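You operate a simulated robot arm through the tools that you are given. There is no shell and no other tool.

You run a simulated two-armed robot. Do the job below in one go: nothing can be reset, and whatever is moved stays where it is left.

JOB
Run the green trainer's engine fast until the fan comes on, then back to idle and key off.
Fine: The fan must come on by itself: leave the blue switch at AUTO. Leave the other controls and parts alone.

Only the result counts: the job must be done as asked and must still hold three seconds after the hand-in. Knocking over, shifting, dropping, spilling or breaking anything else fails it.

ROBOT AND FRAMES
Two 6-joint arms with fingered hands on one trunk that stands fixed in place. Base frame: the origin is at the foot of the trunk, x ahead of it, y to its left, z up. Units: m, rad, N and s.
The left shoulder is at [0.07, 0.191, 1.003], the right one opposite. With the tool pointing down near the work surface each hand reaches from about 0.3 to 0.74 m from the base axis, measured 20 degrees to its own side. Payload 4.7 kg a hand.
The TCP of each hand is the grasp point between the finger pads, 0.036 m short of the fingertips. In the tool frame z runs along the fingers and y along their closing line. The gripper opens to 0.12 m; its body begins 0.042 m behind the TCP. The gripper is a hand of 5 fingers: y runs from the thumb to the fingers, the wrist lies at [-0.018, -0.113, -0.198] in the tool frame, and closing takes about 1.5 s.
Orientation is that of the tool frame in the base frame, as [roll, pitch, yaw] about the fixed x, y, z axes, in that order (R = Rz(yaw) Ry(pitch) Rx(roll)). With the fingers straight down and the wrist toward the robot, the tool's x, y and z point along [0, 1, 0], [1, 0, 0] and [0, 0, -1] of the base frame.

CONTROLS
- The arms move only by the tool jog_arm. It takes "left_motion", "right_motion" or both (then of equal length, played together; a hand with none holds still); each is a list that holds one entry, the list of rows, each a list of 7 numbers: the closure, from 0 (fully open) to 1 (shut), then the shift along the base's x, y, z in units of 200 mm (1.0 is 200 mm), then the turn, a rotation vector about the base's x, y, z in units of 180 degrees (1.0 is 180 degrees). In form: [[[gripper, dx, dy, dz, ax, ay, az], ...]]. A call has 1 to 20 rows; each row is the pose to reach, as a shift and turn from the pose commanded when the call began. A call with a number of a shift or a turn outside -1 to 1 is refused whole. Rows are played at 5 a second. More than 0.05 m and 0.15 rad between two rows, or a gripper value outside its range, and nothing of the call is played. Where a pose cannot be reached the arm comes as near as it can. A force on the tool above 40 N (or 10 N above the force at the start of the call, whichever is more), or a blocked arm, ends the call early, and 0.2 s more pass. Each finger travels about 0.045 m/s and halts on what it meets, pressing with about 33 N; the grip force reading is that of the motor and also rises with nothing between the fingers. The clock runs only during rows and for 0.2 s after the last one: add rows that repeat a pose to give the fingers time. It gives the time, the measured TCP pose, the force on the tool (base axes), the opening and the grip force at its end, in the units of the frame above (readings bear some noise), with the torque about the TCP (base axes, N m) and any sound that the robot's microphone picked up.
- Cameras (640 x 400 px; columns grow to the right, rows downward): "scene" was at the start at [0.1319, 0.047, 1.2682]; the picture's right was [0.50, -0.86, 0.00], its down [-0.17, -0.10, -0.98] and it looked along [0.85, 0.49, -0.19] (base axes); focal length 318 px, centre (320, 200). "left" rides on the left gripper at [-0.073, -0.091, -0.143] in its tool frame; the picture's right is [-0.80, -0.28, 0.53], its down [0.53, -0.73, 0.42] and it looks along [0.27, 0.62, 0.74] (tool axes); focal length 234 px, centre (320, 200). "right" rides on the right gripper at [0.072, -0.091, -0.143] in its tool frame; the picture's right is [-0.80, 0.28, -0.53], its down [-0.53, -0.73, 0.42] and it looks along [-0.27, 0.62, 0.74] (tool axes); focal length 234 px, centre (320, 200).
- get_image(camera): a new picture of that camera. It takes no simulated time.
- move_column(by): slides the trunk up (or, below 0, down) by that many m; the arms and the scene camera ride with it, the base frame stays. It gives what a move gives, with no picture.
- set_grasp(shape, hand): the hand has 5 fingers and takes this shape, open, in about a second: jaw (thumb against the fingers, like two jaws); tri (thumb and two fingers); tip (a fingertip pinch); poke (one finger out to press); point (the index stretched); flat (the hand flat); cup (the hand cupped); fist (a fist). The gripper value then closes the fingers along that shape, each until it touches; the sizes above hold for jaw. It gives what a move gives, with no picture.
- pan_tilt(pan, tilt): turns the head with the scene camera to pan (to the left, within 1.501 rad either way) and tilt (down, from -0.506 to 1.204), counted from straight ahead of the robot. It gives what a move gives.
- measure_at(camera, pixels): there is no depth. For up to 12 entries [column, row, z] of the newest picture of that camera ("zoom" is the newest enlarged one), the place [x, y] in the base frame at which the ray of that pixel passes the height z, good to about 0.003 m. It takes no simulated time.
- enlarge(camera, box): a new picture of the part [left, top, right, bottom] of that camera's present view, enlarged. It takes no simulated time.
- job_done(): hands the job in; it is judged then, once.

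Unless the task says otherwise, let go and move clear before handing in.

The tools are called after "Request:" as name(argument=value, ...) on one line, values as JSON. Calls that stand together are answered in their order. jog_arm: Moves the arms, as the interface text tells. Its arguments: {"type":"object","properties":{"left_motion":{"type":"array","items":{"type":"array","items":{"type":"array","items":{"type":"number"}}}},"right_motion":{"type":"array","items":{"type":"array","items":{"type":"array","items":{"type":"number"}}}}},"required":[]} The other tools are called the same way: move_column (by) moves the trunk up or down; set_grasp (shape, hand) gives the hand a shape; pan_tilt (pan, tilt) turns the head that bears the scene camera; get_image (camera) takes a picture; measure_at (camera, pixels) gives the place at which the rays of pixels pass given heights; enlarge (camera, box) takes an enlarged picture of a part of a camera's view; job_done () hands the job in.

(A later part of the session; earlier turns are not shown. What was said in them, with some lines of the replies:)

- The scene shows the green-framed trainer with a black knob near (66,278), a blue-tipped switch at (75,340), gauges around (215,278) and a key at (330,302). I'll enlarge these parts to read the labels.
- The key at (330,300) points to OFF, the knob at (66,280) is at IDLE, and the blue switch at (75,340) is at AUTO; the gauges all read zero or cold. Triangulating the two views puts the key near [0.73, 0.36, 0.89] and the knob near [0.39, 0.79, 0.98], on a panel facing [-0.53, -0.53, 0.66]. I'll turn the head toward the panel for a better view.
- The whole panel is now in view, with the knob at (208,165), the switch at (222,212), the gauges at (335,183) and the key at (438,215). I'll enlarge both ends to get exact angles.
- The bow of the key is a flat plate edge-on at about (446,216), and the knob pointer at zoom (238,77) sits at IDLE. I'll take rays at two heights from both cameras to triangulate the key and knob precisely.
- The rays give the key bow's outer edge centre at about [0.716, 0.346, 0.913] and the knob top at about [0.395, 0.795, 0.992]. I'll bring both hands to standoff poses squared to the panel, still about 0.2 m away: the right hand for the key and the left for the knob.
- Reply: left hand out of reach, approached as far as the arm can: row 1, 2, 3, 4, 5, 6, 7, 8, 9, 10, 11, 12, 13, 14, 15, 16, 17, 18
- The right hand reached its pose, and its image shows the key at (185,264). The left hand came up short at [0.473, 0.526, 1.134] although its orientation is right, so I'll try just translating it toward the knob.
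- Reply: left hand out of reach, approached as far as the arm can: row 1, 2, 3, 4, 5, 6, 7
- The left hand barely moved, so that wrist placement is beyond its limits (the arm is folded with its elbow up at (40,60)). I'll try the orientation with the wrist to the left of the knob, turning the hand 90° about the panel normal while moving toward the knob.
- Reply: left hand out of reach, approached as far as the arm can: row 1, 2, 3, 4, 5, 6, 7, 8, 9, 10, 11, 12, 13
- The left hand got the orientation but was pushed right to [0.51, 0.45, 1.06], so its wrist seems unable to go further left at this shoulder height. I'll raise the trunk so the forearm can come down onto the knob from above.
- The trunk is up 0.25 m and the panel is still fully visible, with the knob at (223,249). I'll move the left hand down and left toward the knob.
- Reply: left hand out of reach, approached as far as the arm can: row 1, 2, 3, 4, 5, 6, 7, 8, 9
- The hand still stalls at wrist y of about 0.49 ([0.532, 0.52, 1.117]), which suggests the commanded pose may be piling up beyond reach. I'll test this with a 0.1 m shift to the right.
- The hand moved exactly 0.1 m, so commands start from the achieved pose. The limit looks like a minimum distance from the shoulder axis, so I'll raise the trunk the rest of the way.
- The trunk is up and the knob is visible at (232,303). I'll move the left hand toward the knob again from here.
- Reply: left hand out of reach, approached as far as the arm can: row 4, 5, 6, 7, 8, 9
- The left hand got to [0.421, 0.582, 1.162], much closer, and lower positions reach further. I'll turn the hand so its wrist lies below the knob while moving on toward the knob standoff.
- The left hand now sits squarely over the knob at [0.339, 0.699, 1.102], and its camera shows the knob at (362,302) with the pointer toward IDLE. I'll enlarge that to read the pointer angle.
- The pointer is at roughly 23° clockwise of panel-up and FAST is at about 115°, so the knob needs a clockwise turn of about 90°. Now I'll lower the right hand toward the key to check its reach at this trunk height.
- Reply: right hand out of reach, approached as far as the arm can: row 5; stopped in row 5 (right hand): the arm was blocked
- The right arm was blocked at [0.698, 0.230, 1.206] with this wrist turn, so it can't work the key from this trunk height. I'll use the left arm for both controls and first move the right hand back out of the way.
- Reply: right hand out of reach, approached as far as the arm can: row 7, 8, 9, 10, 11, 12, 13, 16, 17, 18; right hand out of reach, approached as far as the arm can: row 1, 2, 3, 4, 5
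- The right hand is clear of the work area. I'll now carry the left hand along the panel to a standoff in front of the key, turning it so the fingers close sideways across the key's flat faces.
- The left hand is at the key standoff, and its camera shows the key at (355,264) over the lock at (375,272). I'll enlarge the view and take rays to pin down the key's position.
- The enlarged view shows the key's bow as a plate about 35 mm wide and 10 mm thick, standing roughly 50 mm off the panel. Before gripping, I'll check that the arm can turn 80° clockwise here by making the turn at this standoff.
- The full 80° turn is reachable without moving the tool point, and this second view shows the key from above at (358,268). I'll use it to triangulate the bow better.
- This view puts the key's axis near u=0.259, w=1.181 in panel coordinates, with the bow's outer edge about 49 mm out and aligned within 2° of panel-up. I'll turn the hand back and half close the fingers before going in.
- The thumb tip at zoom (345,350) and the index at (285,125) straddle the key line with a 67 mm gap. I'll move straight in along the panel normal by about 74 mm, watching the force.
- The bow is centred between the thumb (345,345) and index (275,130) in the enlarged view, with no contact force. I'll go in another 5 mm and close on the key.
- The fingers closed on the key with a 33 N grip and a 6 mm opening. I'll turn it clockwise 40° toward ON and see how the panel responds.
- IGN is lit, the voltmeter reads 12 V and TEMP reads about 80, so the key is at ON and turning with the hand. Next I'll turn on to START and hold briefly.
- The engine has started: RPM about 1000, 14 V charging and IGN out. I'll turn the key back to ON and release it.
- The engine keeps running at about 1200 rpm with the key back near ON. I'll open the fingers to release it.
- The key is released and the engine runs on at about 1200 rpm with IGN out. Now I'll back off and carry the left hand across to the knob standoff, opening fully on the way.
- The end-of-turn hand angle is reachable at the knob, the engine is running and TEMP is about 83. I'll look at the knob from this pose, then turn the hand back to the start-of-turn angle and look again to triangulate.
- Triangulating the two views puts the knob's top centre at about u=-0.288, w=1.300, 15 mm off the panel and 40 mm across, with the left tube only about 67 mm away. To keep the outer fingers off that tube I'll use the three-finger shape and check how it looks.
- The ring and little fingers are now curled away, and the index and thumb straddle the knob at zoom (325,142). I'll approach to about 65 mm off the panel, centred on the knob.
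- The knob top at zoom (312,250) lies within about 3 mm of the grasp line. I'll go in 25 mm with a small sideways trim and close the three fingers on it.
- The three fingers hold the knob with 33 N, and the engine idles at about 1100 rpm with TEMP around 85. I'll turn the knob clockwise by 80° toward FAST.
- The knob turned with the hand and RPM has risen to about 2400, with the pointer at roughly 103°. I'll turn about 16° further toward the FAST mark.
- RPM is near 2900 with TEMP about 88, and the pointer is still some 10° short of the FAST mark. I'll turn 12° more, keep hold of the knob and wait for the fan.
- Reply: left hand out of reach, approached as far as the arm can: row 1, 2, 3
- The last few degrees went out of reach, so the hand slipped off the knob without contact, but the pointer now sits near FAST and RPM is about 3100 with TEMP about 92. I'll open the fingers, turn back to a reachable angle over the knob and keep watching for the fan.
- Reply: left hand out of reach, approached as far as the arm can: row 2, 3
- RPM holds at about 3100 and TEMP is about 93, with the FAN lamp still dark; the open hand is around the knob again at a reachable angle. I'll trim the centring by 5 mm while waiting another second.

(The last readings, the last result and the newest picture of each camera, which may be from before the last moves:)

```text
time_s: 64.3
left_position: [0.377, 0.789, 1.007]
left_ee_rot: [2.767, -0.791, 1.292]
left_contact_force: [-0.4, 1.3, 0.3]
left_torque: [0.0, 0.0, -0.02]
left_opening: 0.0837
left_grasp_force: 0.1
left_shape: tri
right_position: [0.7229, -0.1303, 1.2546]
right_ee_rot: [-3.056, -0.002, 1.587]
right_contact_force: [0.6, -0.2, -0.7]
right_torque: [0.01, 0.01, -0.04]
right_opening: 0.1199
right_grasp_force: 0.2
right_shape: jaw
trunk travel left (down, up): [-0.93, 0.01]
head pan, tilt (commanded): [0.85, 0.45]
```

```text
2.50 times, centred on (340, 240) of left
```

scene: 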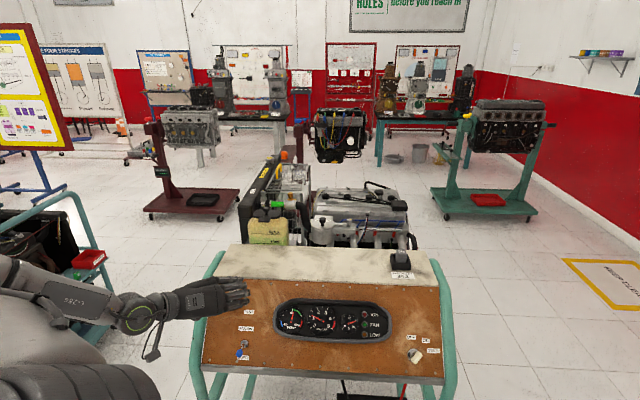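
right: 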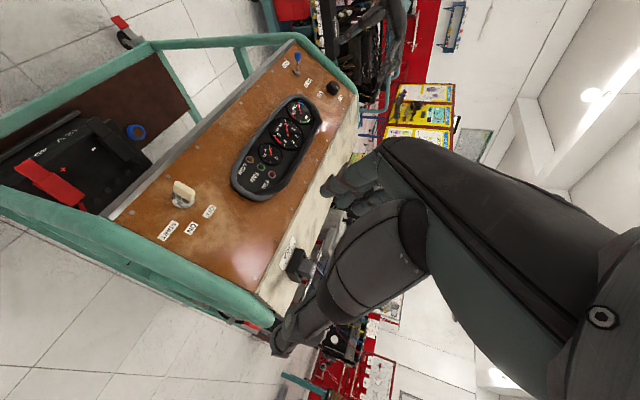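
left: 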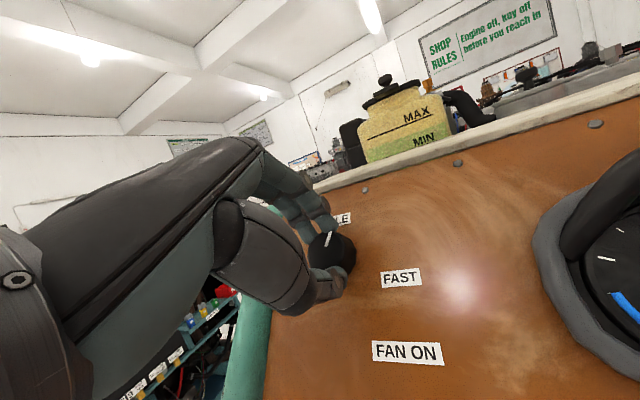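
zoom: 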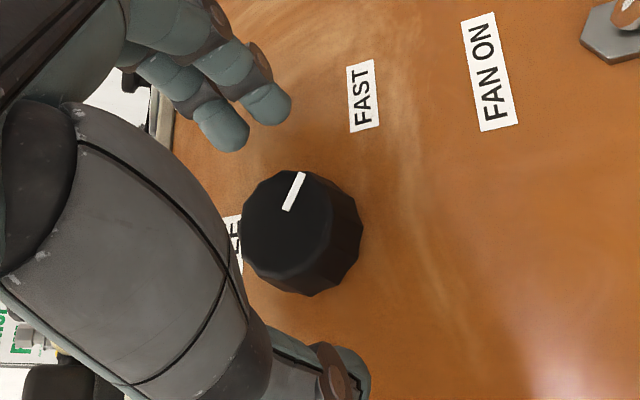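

The FAN lamp is lit by itself with the blue switch still at AUTO, TEMP in the upper green. I'll grip the knob again and turn it back 100° counter-clockwise to idle.

Request:
jog_arm(left_motion=[[[0.45, 0, 0, 0, 0, 0, 0], [0.6, 0, 0, 0, 0, 0, 0], [0.75, 0, 0, 0, 0, 0, 0], [0.9, 0, 0, 0, 0, 0, 0], [0.9, 0, 0, 0, 0, 0, 0], [0.9, 0, 0, 0, 0, 0, 0], [0.9, 0, 0, 0, -0.0228, -0.0228, 0.028], [0.9, 0, 0, 0, -0.0456, -0.0456, 0.0561], [0.9, 0, 0, 0, -0.0685, -0.0685, 0.0841], [0.9, 0, 0, 0, -0.0913, -0.0913, 0.1122], [0.9, 0, 0, 0, -0.1141, -0.1141, 0.1402], [0.9, 0, 0, 0, -0.1369, -0.1369, 0.1682], [0.9, 0, 0, 0, -0.1598, -0.1598, 0.1963], [0.9, 0, 0, 0, -0.1826, -0.1826, 0.2243], [0.9, 0, 0, 0, -0.2054, -0.2054, 0.2524], [0.9, 0, 0, 0, -0.2282, -0.2282, 0.2804], [0.9, 0, 0, 0, -0.251, -0.251, 0.3084], [0.9, 0, 0, 0, -0.2739, -0.2739, 0.3365], [0.9, 0, 0, 0, -0.2967, -0.2967, 0.3645]]])

Request:
enlarge(camera="scene", box=[170, 260, 390, 370])

Request:
enlarge(camera="left", box=[260, 160, 420, 320])

```text
time_s: 68.3
left_position: [0.3779, 0.789, 1.0056]
left_ee_rot: [2.359, 0.387, 2.722]
left_contact_force: [-3.5, -6.2, -7.0]
left_torque: [-0.3, 0.26, -0.08]
left_opening: 0.0293
left_grasp_force: 33.0
left_shape: tri
right_position: [0.7223, -0.1321, 1.2543]
right_ee_rot: [-3.055, -0.002, 1.589]
right_contact_force: [0.2, 0.8, 0.1]
right_torque: [0.01, 0.05, 0.01]
right_opening: 0.12
right_grasp_force: 0.1
right_shape: jaw
trunk travel left (down, up): [-0.93, 0.01]
head pan, tilt (commanded): [0.85, 0.45]
```

```text
2.91 times, centred on (280, 315) of scene
```

zoom: 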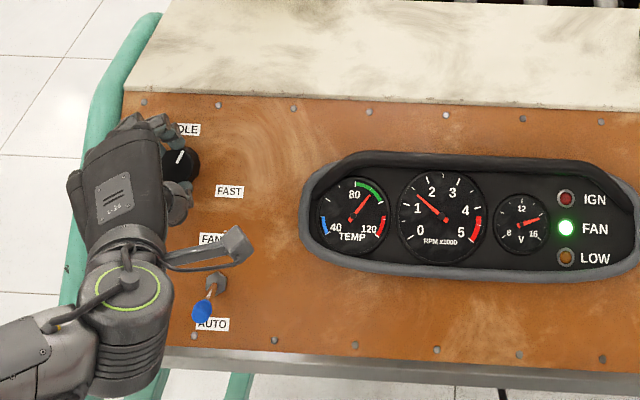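

```text
2.50 times, centred on (340, 240) of left
```

zoom: 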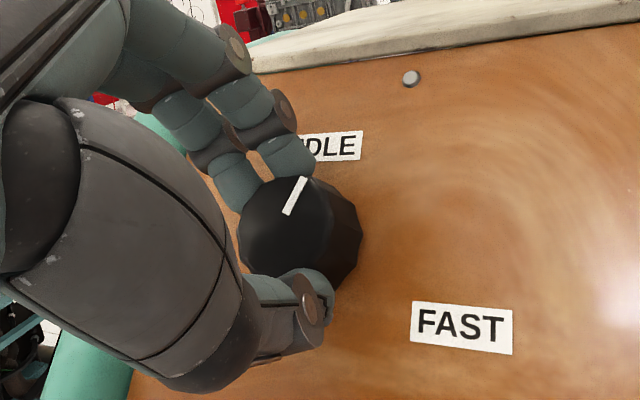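

The knob turned back and RPM has dropped to about 1400, with more torque felt, so it may be at or near the stop. I'll add 6° more counter-clockwise and let it settle.

Request:
jog_arm(left_motion=[[[0.9, 0, 0, 0, -0.0089, -0.0089, 0.0109], [0.9, 0, 0, 0, -0.0178, -0.0178, 0.0219], [0.9, 0, 0, 0, -0.0178, -0.0178, 0.0219], [0.9, 0, 0, 0, -0.0178, -0.0178, 0.0219]]])

Request:
enlarge(camera="scene", box=[170, 260, 390, 370])

Request:
enlarge(camera="left", box=[260, 160, 420, 320])

```text
time_s: 69.3
left_position: [0.3776, 0.7879, 1.0066]
left_ee_rot: [2.391, 0.46, 2.801]
left_contact_force: [-3.5, -8.1, -8.0]
left_torque: [-0.29, 0.25, -0.08]
left_opening: 0.0295
left_grasp_force: 33.4
left_shape: tri
right_position: [0.7222, -0.1307, 1.2537]
right_ee_rot: [-3.056, -0.003, 1.587]
right_contact_force: [-0.3, 0.7, 0.7]
right_torque: [-0.03, 0.02, 0.0]
right_opening: 0.1199
right_grasp_force: 0.1
right_shape: jaw
trunk travel left (down, up): [-0.93, 0.01]
head pan, tilt (commanded): [0.85, 0.45]
```

```text
2.91 times, centred on (280, 315) of scene
```

zoom: 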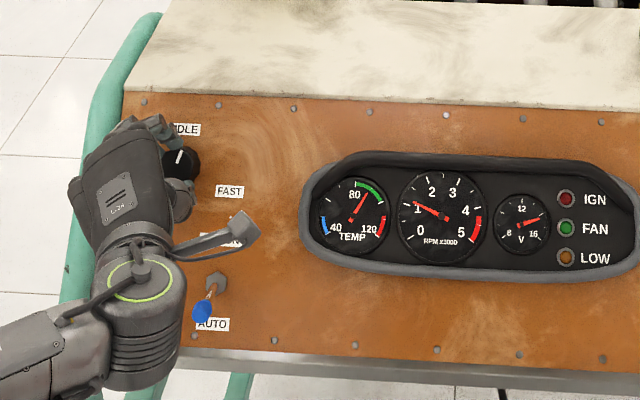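

```text
2.50 times, centred on (340, 240) of left
```

zoom: 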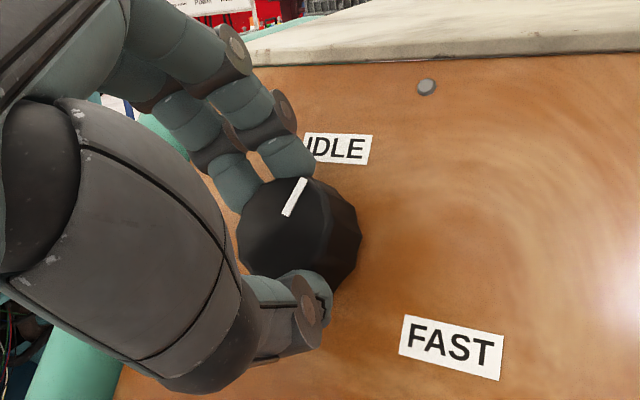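

RPM is back to about 1100 and the fan has cycled off again; the knob still followed the hand, so I'll turn another 8° to find the idle stop.

Request:
jog_arm(left_motion=[[[0.9, 0, 0, 0, -0.0119, -0.0119, 0.0146], [0.9, 0, 0, 0, -0.0237, -0.0237, 0.0292], [0.9, 0, 0, 0, -0.0237, -0.0237, 0.0292], [0.9, 0, 0, 0, -0.0237, -0.0237, 0.0292]]])

Request:
enlarge(camera="scene", box=[170, 260, 390, 370])

Request:
enlarge(camera="left", box=[260, 160, 420, 320])

Request:
enlarge(camera="scene", box=[270, 300, 370, 370])

```text
time_s: 70.3
left_position: [0.3769, 0.789, 1.0064]
left_ee_rot: [2.451, 0.549, 2.924]
left_contact_force: [-2.3, -8.2, -6.2]
left_torque: [-0.23, 0.14, -0.05]
left_opening: 0.0293
left_grasp_force: 33.0
left_shape: tri
right_position: [0.7231, -0.1317, 1.2533]
right_ee_rot: [-3.056, -0.002, 1.587]
right_contact_force: [0.4, 0.2, 0.3]
right_torque: [-0.02, -0.02, 0.01]
right_opening: 0.1197
right_grasp_force: 0.0
right_shape: jaw
trunk travel left (down, up): [-0.93, 0.01]
head pan, tilt (commanded): [0.85, 0.45]
```

```text
2.91 times, centred on (280, 315) of scene
```

zoom: 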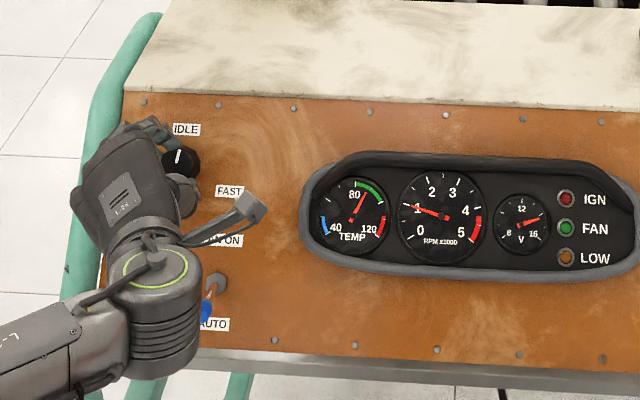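

```text
2.50 times, centred on (340, 240) of left
```

zoom: 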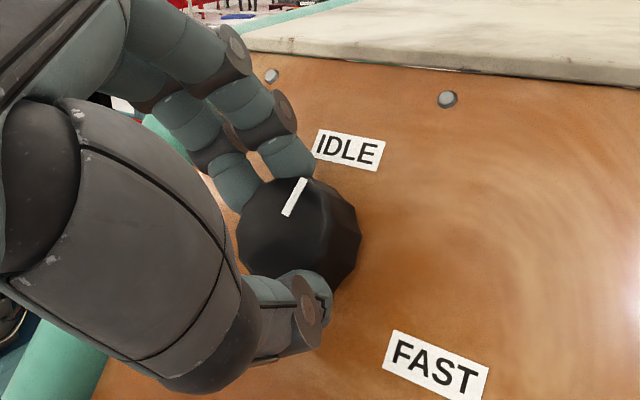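

```text
5.71 times, centred on (320, 335) of scene
```

zoom: 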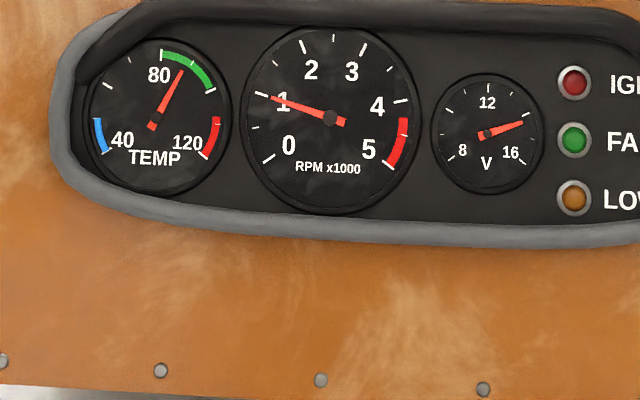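

RPM is now about 950–1000 and the pointer is roughly 7° short of the IDLE mark; the knob still follows the hand. I'll turn another 8° toward the mark.

Request:
jog_arm(left_motion=[[[0.9, 0, 0, 0, -0.0119, -0.0119, 0.0146], [0.9, 0, 0, 0, -0.0237, -0.0237, 0.0292], [0.9, 0, 0, 0, -0.0237, -0.0237, 0.0292], [0.9, 0, 0, 0, -0.0237, -0.0237, 0.0292]]])

Request:
enlarge(camera="scene", box=[270, 300, 370, 370])

Request:
enlarge(camera="left", box=[260, 160, 420, 320])

Request:
enlarge(camera="scene", box=[190, 280, 290, 370])

```text
time_s: 71.3
left_position: [0.3775, 0.7894, 1.0069]
left_ee_rot: [2.525, 0.635, 3.058]
left_contact_force: [-2.5, -7.3, -5.6]
left_torque: [-0.21, 0.17, -0.01]
left_opening: 0.0293
left_grasp_force: 32.9
left_shape: tri
right_position: [0.7219, -0.1315, 1.2538]
right_ee_rot: [-3.058, -0.002, 1.587]
right_contact_force: [0.4, -0.4, -0.3]
right_torque: [-0.03, 0.02, 0.03]
right_opening: 0.1199
right_grasp_force: 0.0
right_shape: jaw
trunk travel left (down, up): [-0.93, 0.01]
head pan, tilt (commanded): [0.85, 0.45]
```

```text
5.71 times, centred on (320, 335) of scene
```

zoom: 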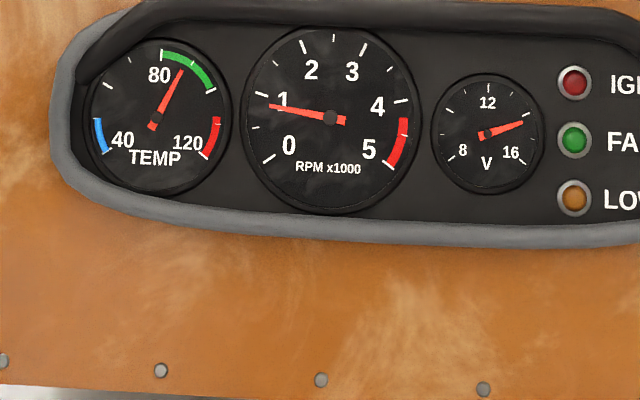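

```text
2.50 times, centred on (340, 240) of left
```

zoom: 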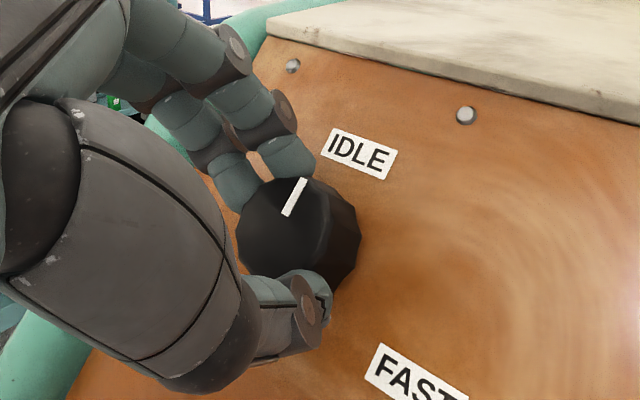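

```text
4.44 times, centred on (240, 325) of scene
```

zoom: 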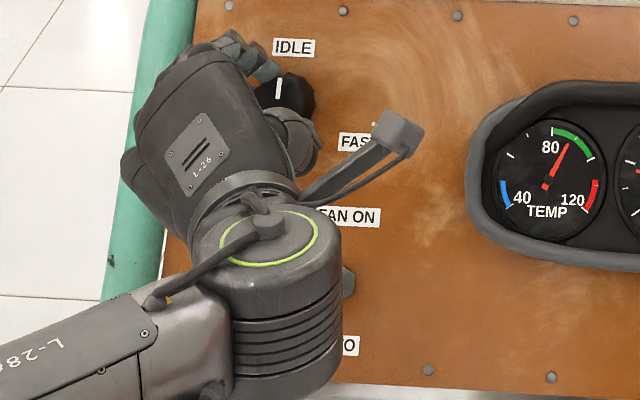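

RPM is about 850 and the pointer now stands straight at the IDLE mark at zoom (279,88), with the engine idling steadily. I'll release the knob and back straight off the panel.

Request:
jog_arm(left_motion=[[[0.7, 0, 0, 0, 0, 0, 0], [0.5, 0, 0, 0, 0, 0, 0], [0.3, 0, 0, 0, 0, 0, 0], [0.2, 0, 0, 0, 0, 0, 0], [0.2, -0.05, -0.05, 0.062, 0, 0, 0], [0.2, -0.11, -0.11, 0.135, 0, 0, 0], [0.2, -0.17, -0.17, 0.21, 0, 0, 0], [0.2, -0.23, -0.23, 0.28, 0, 0, 0]]])

Request:
get_image(camera="left")

Request:
enlarge(camera="left", box=[290, 200, 450, 320])

Request:
enlarge(camera="scene", box=[270, 300, 370, 370])

Request:
get_image(camera="scene")

```text
time_s: 73.1
left_position: [0.3313, 0.743, 1.0627]
left_ee_rot: [2.525, 0.636, 3.055]
left_contact_force: [0.3, -0.6, 0.2]
left_torque: [-0.03, 0.01, -0.01]
left_opening: 0.0959
left_grasp_force: 0.1
left_shape: tri
right_position: [0.7206, -0.1305, 1.2546]
right_ee_rot: [-3.056, -0.001, 1.588]
right_contact_force: [-0.3, -0.3, 0.6]
right_torque: [0.02, -0.03, -0.01]
right_opening: 0.1198
right_grasp_force: 0.0
right_shape: jaw
trunk travel left (down, up): [-0.93, 0.01]
head pan, tilt (commanded): [0.85, 0.45]
```

```text
taken
```

left: 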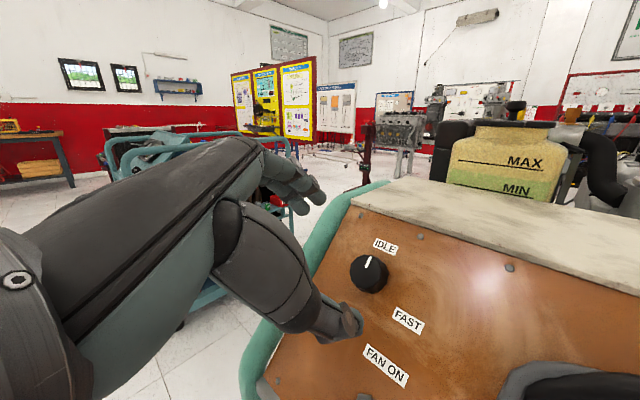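

```text
3.33 times, centred on (370, 260) of left
```

zoom: 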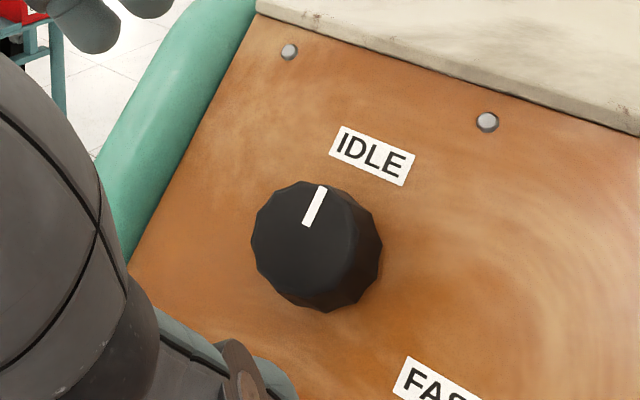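

```text
5.71 times, centred on (320, 335) of scene
```

zoom: 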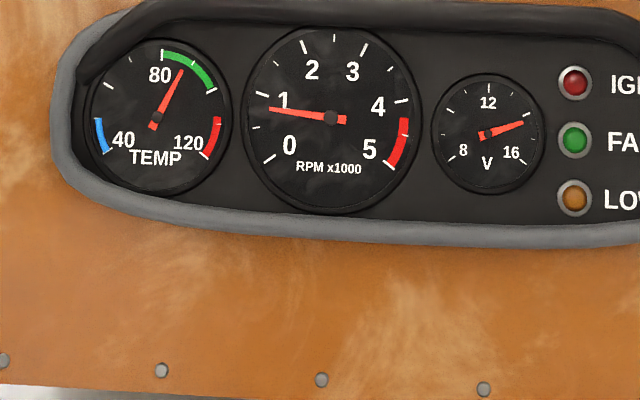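

```text
taken
```

scene: 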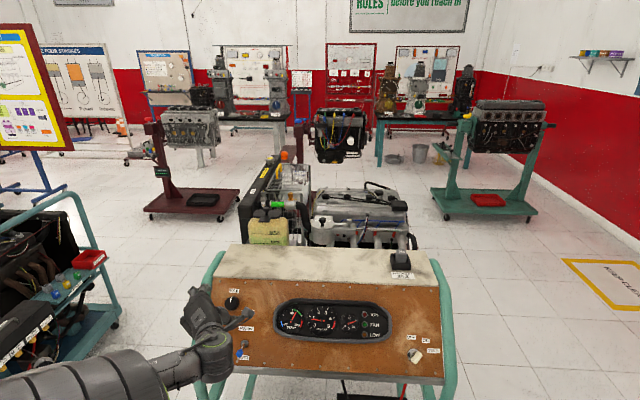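

The pointer is on IDLE, RPM sits at about 820 and the lamps are dark, so the knob is done. Next I'll carry the left hand back to the key, unwinding its turn on the way at a safe height over the panel.

Request:
jog_arm(left_motion=[[[0.2, 0.0833, -0.0833, 0.0042, 0.0237, 0.0237, -0.0292], [0.2, 0.1667, -0.1667, 0.0083, 0.0475, 0.0475, -0.0583], [0.2, 0.25, -0.25, 0.0125, 0.0712, 0.0712, -0.0875], [0.2, 0.3333, -0.3333, 0.0167, 0.0949, 0.0949, -0.1166], [0.2, 0.4167, -0.4167, 0.0208, 0.1187, 0.1187, -0.1458], [0.2, 0.5, -0.5, 0.025, 0.1424, 0.1424, -0.175], [0.2, 0.5833, -0.5833, 0.0292, 0.1661, 0.1661, -0.2041], [0.2, 0.6667, -0.6667, 0.0333, 0.1898, 0.1898, -0.2333], [0.2, 0.75, -0.75, 0.0375, 0.2136, 0.2136, -0.2624], [0.2, 0.8333, -0.8333, 0.0417, 0.2373, 0.2373, -0.2916], [0.2, 0.9167, -0.9167, 0.0458, 0.261, 0.261, -0.3208], [0.2, 1.0, -1.0, 0.05, 0.2848, 0.2848, -0.3499]]])

Request:
jog_arm(left_motion=[[[0.2, 0.0542, -0.0833, -0.025, 0.0223, 0.0223, -0.0273], [0.2, 0.1083, -0.1667, -0.05, 0.0445, 0.0445, -0.0547], [0.2, 0.1625, -0.25, -0.075, 0.0668, 0.0668, -0.082], [0.2, 0.2167, -0.3333, -0.1, 0.089, 0.089, -0.1093], [0.2, 0.2708, -0.4167, -0.125, 0.1113, 0.1113, -0.1367], [0.2, 0.325, -0.5, -0.15, 0.1335, 0.1335, -0.164], [0.2, 0.3792, -0.5833, -0.175, 0.1558, 0.1558, -0.1913], [0.2, 0.4333, -0.6667, -0.2, 0.178, 0.178, -0.2187], [0.2, 0.4875, -0.75, -0.225, 0.2003, 0.2003, -0.246], [0.2, 0.5417, -0.8333, -0.25, 0.2225, 0.2225, -0.2733], [0.2, 0.5958, -0.9167, -0.275, 0.2448, 0.2448, -0.3007], [0.2, 0.65, -1.0, -0.3, 0.267, 0.267, -0.328]]])

Request:
set_grasp(shape="jaw", hand="left")

Request:
get_image(camera="left")

Request:
get_image(camera="scene")

```text
time_s: 75.7
left_position: [0.532, 0.5424, 1.0721]
left_ee_rot: [2.45, -0.555, 1.794]
left_contact_force: [-0.1, 0.1, -1.0]
left_torque: [0.0, 0.02, 0.0]
left_opening: 0.0955
left_grasp_force: 0.1
left_shape: tri
right_position: [0.7239, -0.131, 1.2545]
right_ee_rot: [-3.053, -0.003, 1.587]
right_contact_force: [0.0, -0.7, 0.0]
right_torque: [-0.03, 0.01, -0.01]
right_opening: 0.12
right_grasp_force: 0.0
right_shape: jaw
trunk travel left (down, up): [-0.93, 0.01]
head pan, tilt (commanded): [0.85, 0.45]
```

```text
time_s: 78.3
left_position: [0.6624, 0.3419, 1.0111]
left_ee_rot: [-2.463, -0.573, -0.194]
left_contact_force: [0.5, 0.0, 0.0]
left_torque: [-0.01, 0.01, 0.0]
left_opening: 0.0958
left_grasp_force: 0.1
left_shape: tri
right_position: [0.7232, -0.1325, 1.253]
right_ee_rot: [-3.055, -0.002, 1.589]
right_contact_force: [0.0, -0.1, -0.5]
right_torque: [0.03, 0.02, -0.01]
right_opening: 0.1198
right_grasp_force: 0.1
right_shape: jaw
trunk travel left (down, up): [-0.93, 0.01]
head pan, tilt (commanded): [0.85, 0.45]
```

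```text
time_s: 79.2
left_position: [0.6601, 0.3443, 1.0122]
left_ee_rot: [-2.466, -0.575, -0.191]
left_contact_force: [1.1, 0.5, 0.0]
left_torque: [-0.01, 0.0, 0.0]
left_opening: 0.1201
left_grasp_force: 0.0
left_shape: jaw
right_position: [0.7225, -0.1298, 1.2539]
right_ee_rot: [-3.056, -0.001, 1.589]
right_contact_force: [0.1, 0.4, -0.1]
right_torque: [-0.02, -0.02, 0.04]
right_opening: 0.12
right_grasp_force: 0.0
right_shape: jaw
trunk travel left (down, up): [-0.93, 0.01]
head pan, tilt (commanded): [0.85, 0.45]
```

```text
taken
```

left: 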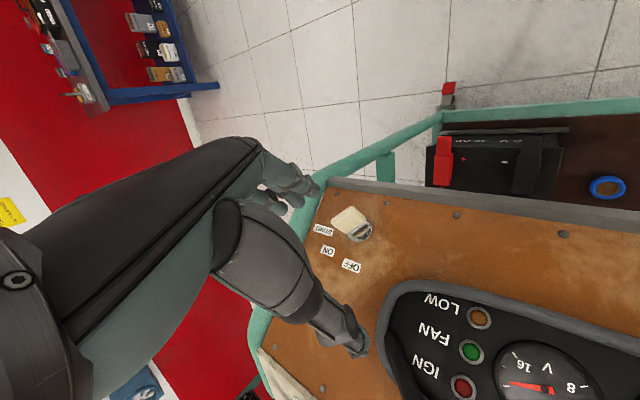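

```text
taken
```

scene: 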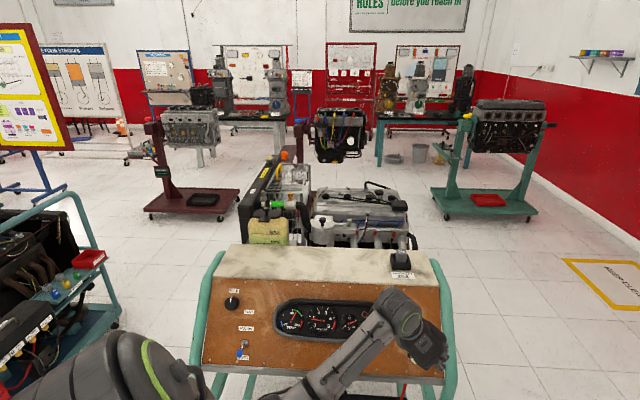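

The hand is back at the same angle as when it released the key, at [0.660, 0.344, 1.012]. I'll move to the standoff directly in front of the key and pre-close the fingers.

Request:
jog_arm(left_motion=[[[0.1, 0.005, -0.08, -0.06, 0, 0, 0], [0.2, 0.01, -0.16, -0.12, 0, 0, 0], [0.3, 0.015, -0.24, -0.175, 0, 0, 0], [0.4, 0.015, -0.24, -0.175, 0, 0, 0], [0.4, 0.015, -0.24, -0.175, 0, 0, 0]]])

Request:
get_image(camera="left")

Request:
enlarge(camera="left", box=[260, 160, 420, 320])

Request:
enlarge(camera="scene", box=[190, 280, 410, 400])

```text
time_s: 80.4
left_position: [0.6646, 0.2939, 0.9767]
left_ee_rot: [-2.467, -0.575, -0.191]
left_contact_force: [0.7, 0.2, 0.9]
left_torque: [0.01, -0.03, 0.04]
left_opening: 0.0724
left_grasp_force: 0.0
left_shape: jaw
right_position: [0.7214, -0.1315, 1.2536]
right_ee_rot: [-3.056, -0.001, 1.587]
right_contact_force: [0.0, 0.3, 0.5]
right_torque: [-0.01, 0.01, -0.01]
right_opening: 0.1198
right_grasp_force: 0.0
right_shape: jaw
trunk travel left (down, up): [-0.93, 0.01]
head pan, tilt (commanded): [0.85, 0.45]
```

```text
taken
```

left: 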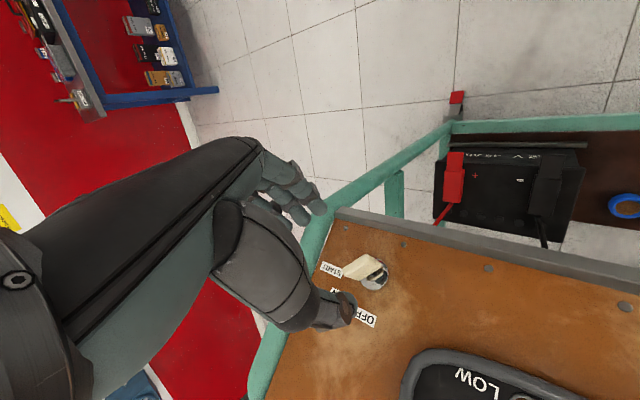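

```text
2.50 times, centred on (340, 240) of left
```

zoom: 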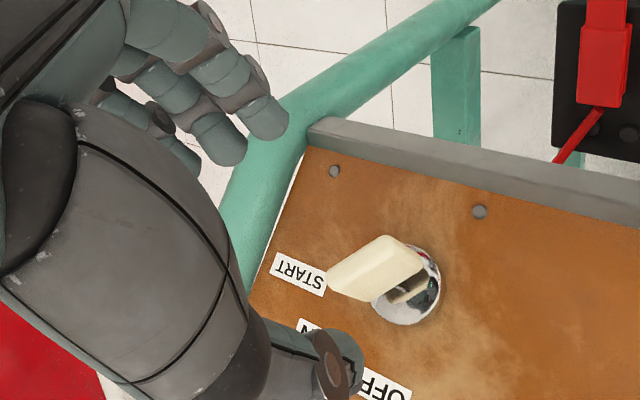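

```text
2.91 times, centred on (300, 340) of scene
```

zoom: 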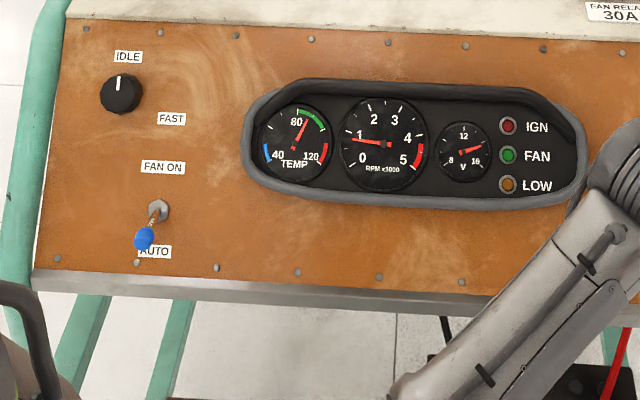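

The panel shows the knob at IDLE, the blue lever at (145,240) still at AUTO and RPM about 850; the key is lined up between the fingers. I'll move straight in and close on it.

Request:
jog_arm(left_motion=[[[0.4, 0.048, 0.053, -0.061, 0, 0, 0], [0.4, 0.097, 0.106, -0.122, 0, 0, 0], [0.4, 0.145, 0.158, -0.184, 0, 0, 0], [0.4, 0.193, 0.211, -0.245, 0, 0, 0], [0.4, 0.193, 0.211, -0.245, 0, 0, 0], [0.5, 0.193, 0.211, -0.245, 0, 0, 0], [0.6, 0.193, 0.211, -0.245, 0, 0, 0], [0.7, 0.193, 0.211, -0.245, 0, 0, 0], [0.8, 0.193, 0.211, -0.245, 0, 0, 0], [0.9, 0.193, 0.211, -0.245, 0, 0, 0], [1.0, 0.193, 0.211, -0.245, 0, 0, 0], [1.0, 0.193, 0.211, -0.245, 0, 0, 0], [1.0, 0.193, 0.211, -0.245, 0, 0, 0]]])

Request:
enlarge(camera="left", box=[260, 160, 420, 320])

Request:
enlarge(camera="scene", box=[190, 280, 410, 400])

```text
time_s: 83.2
left_position: [0.7031, 0.3385, 0.9284]
left_ee_rot: [-2.465, -0.575, -0.192]
left_contact_force: [0.9, 2.0, 1.7]
left_torque: [0.02, -0.04, -0.03]
left_opening: 0.0055
left_grasp_force: 32.9
left_shape: jaw
right_position: [0.7222, -0.1306, 1.2529]
right_ee_rot: [-3.057, 0.0, 1.589]
right_contact_force: [-0.8, -0.4, -0.4]
right_torque: [-0.02, 0.0, 0.01]
right_opening: 0.1198
right_grasp_force: 0.1
right_shape: jaw
trunk travel left (down, up): [-0.93, 0.01]
head pan, tilt (commanded): [0.85, 0.45]
```

```text
2.50 times, centred on (340, 240) of left
```

zoom: 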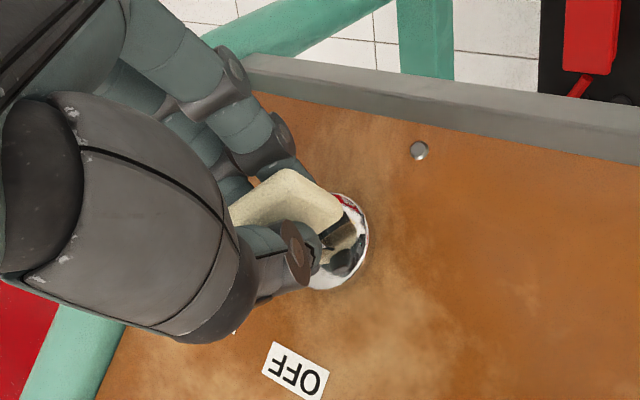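

```text
2.91 times, centred on (300, 340) of scene
```

zoom: 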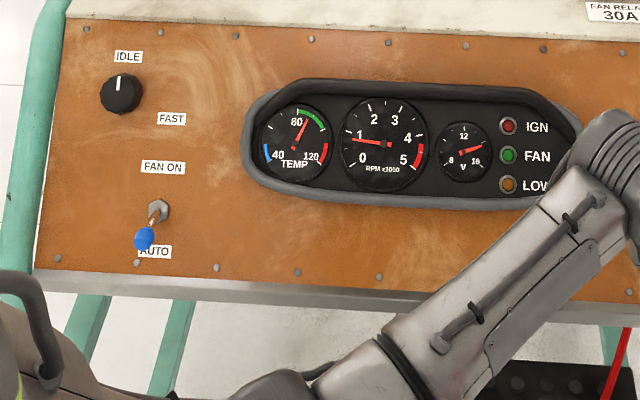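

The key is gripped again at 33 N with the engine idling at about 850 rpm. I'll turn it counter-clockwise 46° to OFF.

Request:
jog_arm(left_motion=[[[1, 0, 0, 0, -0.0228, -0.0228, 0.0279], [1, 0, 0, 0, -0.0455, -0.0455, 0.0559], [1, 0, 0, 0, -0.0683, -0.0683, 0.0838], [1, 0, 0, 0, -0.091, -0.091, 0.1117], [1, 0, 0, 0, -0.1138, -0.1138, 0.1397], [1, 0, 0, 0, -0.1365, -0.1365, 0.1676], [1, 0, 0, 0, -0.1365, -0.1365, 0.1676], [1, 0, 0, 0, -0.1365, -0.1365, 0.1676], [1, 0, 0, 0, -0.1365, -0.1365, 0.1676]]])

Request:
enlarge(camera="left", box=[260, 160, 420, 320])

Request:
enlarge(camera="scene", box=[190, 280, 410, 400])

```text
time_s: 85.2
left_position: [0.7031, 0.3381, 0.9275]
left_ee_rot: [3.102, -0.856, 0.837]
left_contact_force: [-6.0, 2.6, -6.2]
left_torque: [0.0, 0.21, 0.02]
left_opening: 0.0056
left_grasp_force: 33.1
left_shape: jaw
right_position: [0.7222, -0.1297, 1.2545]
right_ee_rot: [-3.055, 0.0, 1.589]
right_contact_force: [0.5, -0.2, -0.1]
right_torque: [-0.01, -0.01, 0.02]
right_opening: 0.1202
right_grasp_force: 0.1
right_shape: jaw
trunk travel left (down, up): [-0.93, 0.01]
head pan, tilt (commanded): [0.85, 0.45]
```

```text
2.50 times, centred on (340, 240) of left
```

zoom: 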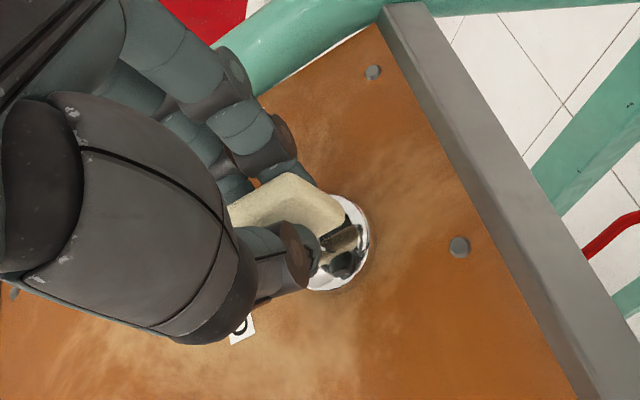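

```text
2.91 times, centred on (300, 340) of scene
```

zoom: 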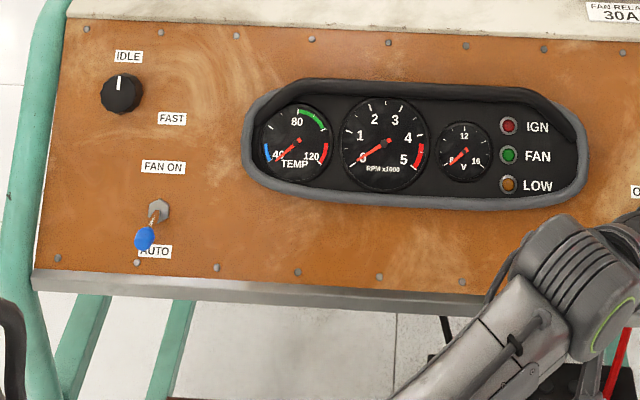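

All gauges have dropped to zero with IGN dark, so the engine and key are off. I'll release the key and back straight out.

Request:
jog_arm(left_motion=[[[0.85, 0, 0, 0, 0, 0, 0], [0.7, 0, 0, 0, 0, 0, 0], [0.55, 0, 0, 0, 0, 0, 0], [0.4, 0, 0, 0, 0, 0, 0], [0.4, 0, 0, 0, 0, 0, 0], [0.4, -0.06, -0.06, 0.074, 0, 0, 0], [0.4, -0.12, -0.12, 0.148, 0, 0, 0], [0.4, -0.2, -0.2, 0.246, 0, 0, 0], [0.4, -0.28, -0.28, 0.344, 0, 0, 0], [0.4, -0.36, -0.36, 0.442, 0, 0, 0], [0.4, -0.44, -0.44, 0.54, 0, 0, 0]]])

Request:
get_image(camera="left")

Request:
get_image(camera="scene")

Request:
enlarge(camera="left", box=[290, 180, 450, 300])

```text
time_s: 87.6
left_position: [0.6138, 0.249, 1.0371]
left_ee_rot: [3.1, -0.857, 0.841]
left_contact_force: [-0.3, 1.1, -0.2]
left_torque: [0.03, -0.03, 0.03]
left_opening: 0.0716
left_grasp_force: 0.0
left_shape: jaw
right_position: [0.7218, -0.1325, 1.2535]
right_ee_rot: [-3.056, -0.001, 1.589]
right_contact_force: [0.1, -0.4, 0.3]
right_torque: [0.06, -0.01, 0.01]
right_opening: 0.1197
right_grasp_force: 0.0
right_shape: jaw
trunk travel left (down, up): [-0.93, 0.01]
head pan, tilt (commanded): [0.85, 0.45]
```

```text
taken
```

left: 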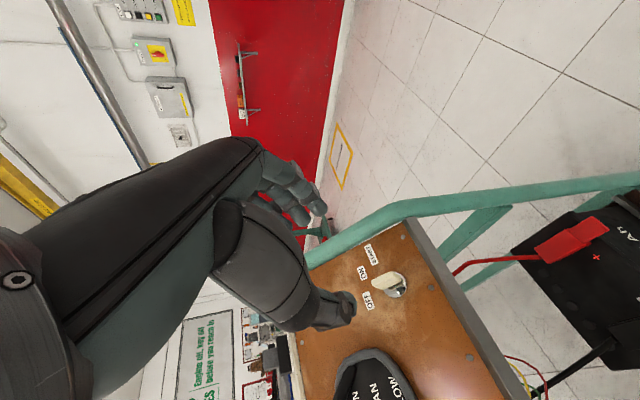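

```text
taken
```

scene: 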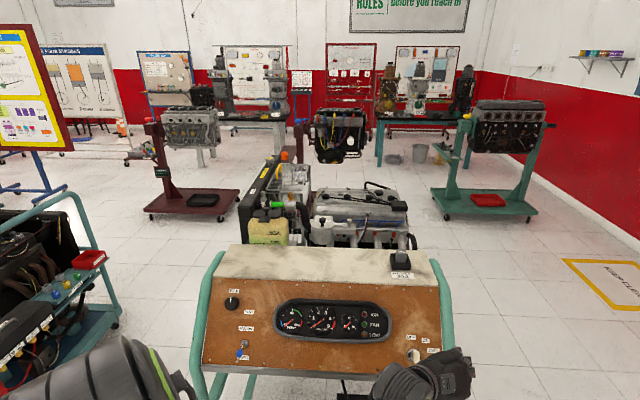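

```text
3.33 times, centred on (370, 240) of left
```

zoom: 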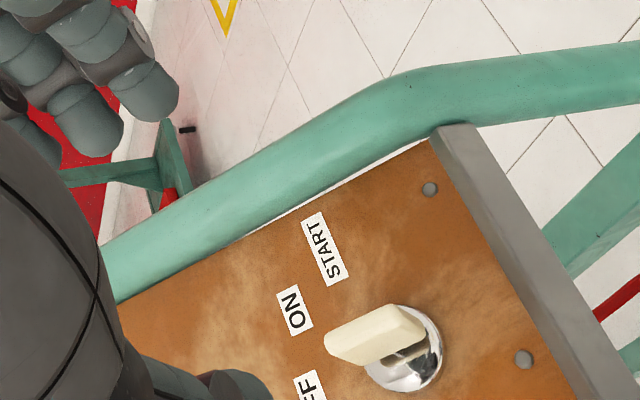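

The hand is clear and the key looks as it did at OFF at the start. I'll lift the left hand well away and take a last look at the whole panel.

Request:
jog_arm(left_motion=[[[0.3, -0.1, 0.05, 0.2, 0, 0, 0], [0.2, -0.2, 0.1, 0.4, 0, 0, 0], [0.1, -0.3, 0.15, 0.6, 0, 0, 0], [0, -0.4, 0.2, 0.8, 0, 0, 0], [0, -0.5, 0.25, 1.0, 0, 0, 0]]])

Request:
get_image(camera="scene")

Request:
enlarge(camera="scene", box=[190, 260, 460, 400])

Request:
enlarge(camera="scene", box=[380, 320, 460, 380])

Request:
enlarge(camera="scene", box=[200, 280, 280, 370])

```text
time_s: 88.8
left_position: [0.5543, 0.3045, 1.2213]
left_ee_rot: [3.098, -0.855, 0.842]
left_contact_force: [-0.1, 0.4, -0.6]
left_torque: [0.0, -0.03, 0.04]
left_opening: 0.1198
left_grasp_force: 0.0
left_shape: jaw
left hand out of reach, approached as far as the arm can: row 4, 5
right_position: [0.724, -0.1292, 1.253]
right_ee_rot: [-3.054, -0.001, 1.59]
right_contact_force: [0.3, 0.5, 0.1]
right_torque: [-0.01, 0.01, -0.03]
right_opening: 0.12
right_grasp_force: 0.1
right_shape: jaw
trunk travel left (down, up): [-0.93, 0.01]
head pan, tilt (commanded): [0.85, 0.45]
```

```text
taken
```

scene: 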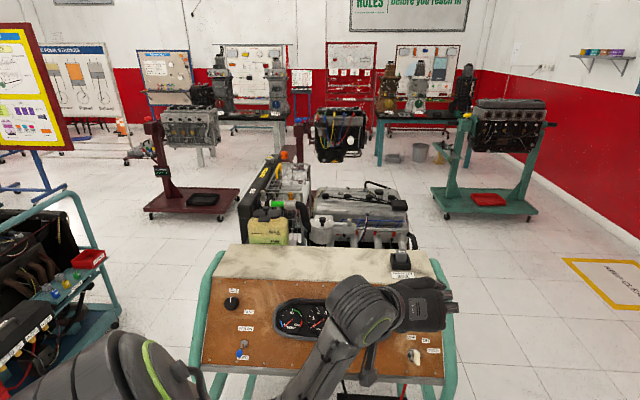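

```text
2.37 times, centred on (325, 330) of scene
```

zoom: 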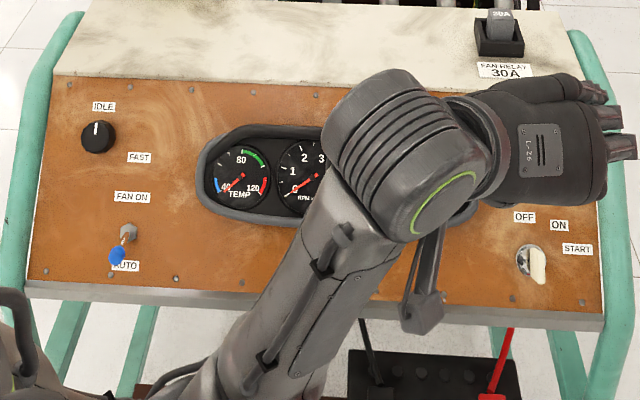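

```text
6.67 times, centred on (420, 350) of scene
```

zoom: 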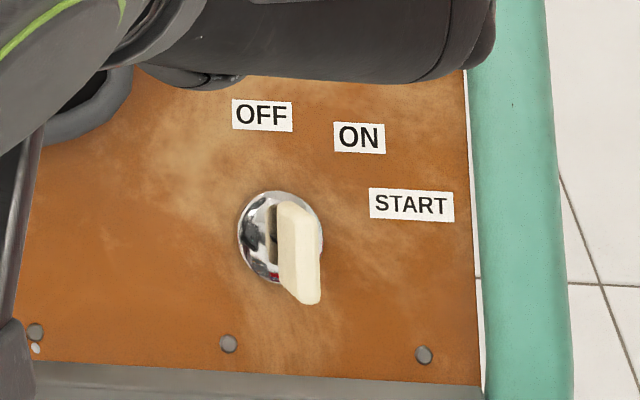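

```text
4.44 times, centred on (240, 325) of scene
```

zoom: 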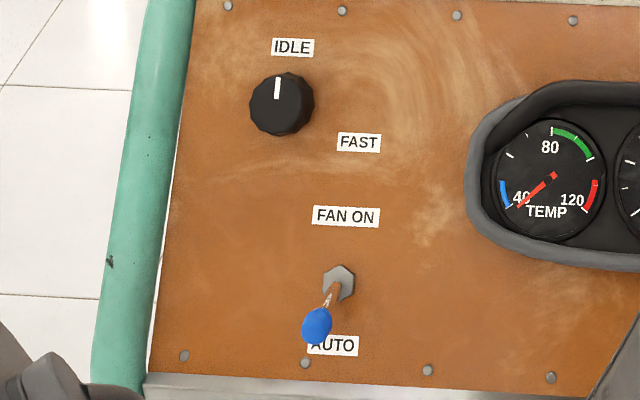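

The last pictures show the key upright at OFF, the knob pointer at IDLE, the blue lever at AUTO at (316,326), and TEMP and RPM at zero, and neither hand touches anything. The fan came on by itself during the fast run, so I'm handing the job in.

Request:
job_done()

```text
The job is handed in.
```

I ran the green trainer's engine fast until the fan came on, then brought it back to idle and turned the key off. The job is handed in.

- **Start:** I turned the key to START and the engine caught. I let the key back to ON, and it ran at about 1,150 rpm with the knob where I found it.
- **Fast run:** I turned the knob to FAST and the engine reached about 3,100 rpm. The fan lamp lit by itself with the temperature in the upper green, and the blue switch stayed at AUTO throughout.
- **Back to idle:** I turned the knob to the IDLE mark and the engine settled at about 820 rpm. That is lower than at the start because the knob had been sitting about 20° above the mark.
- **Key off:** I turned the key to OFF. The gauges I checked read zero and the lamps were dark.

While the knob was going up to FAST, the left hand ran out of reach and slipped off it. The knob stayed near FAST, and I saw no sign that anything else was touched or moved. Both hands ended clear of the panel.
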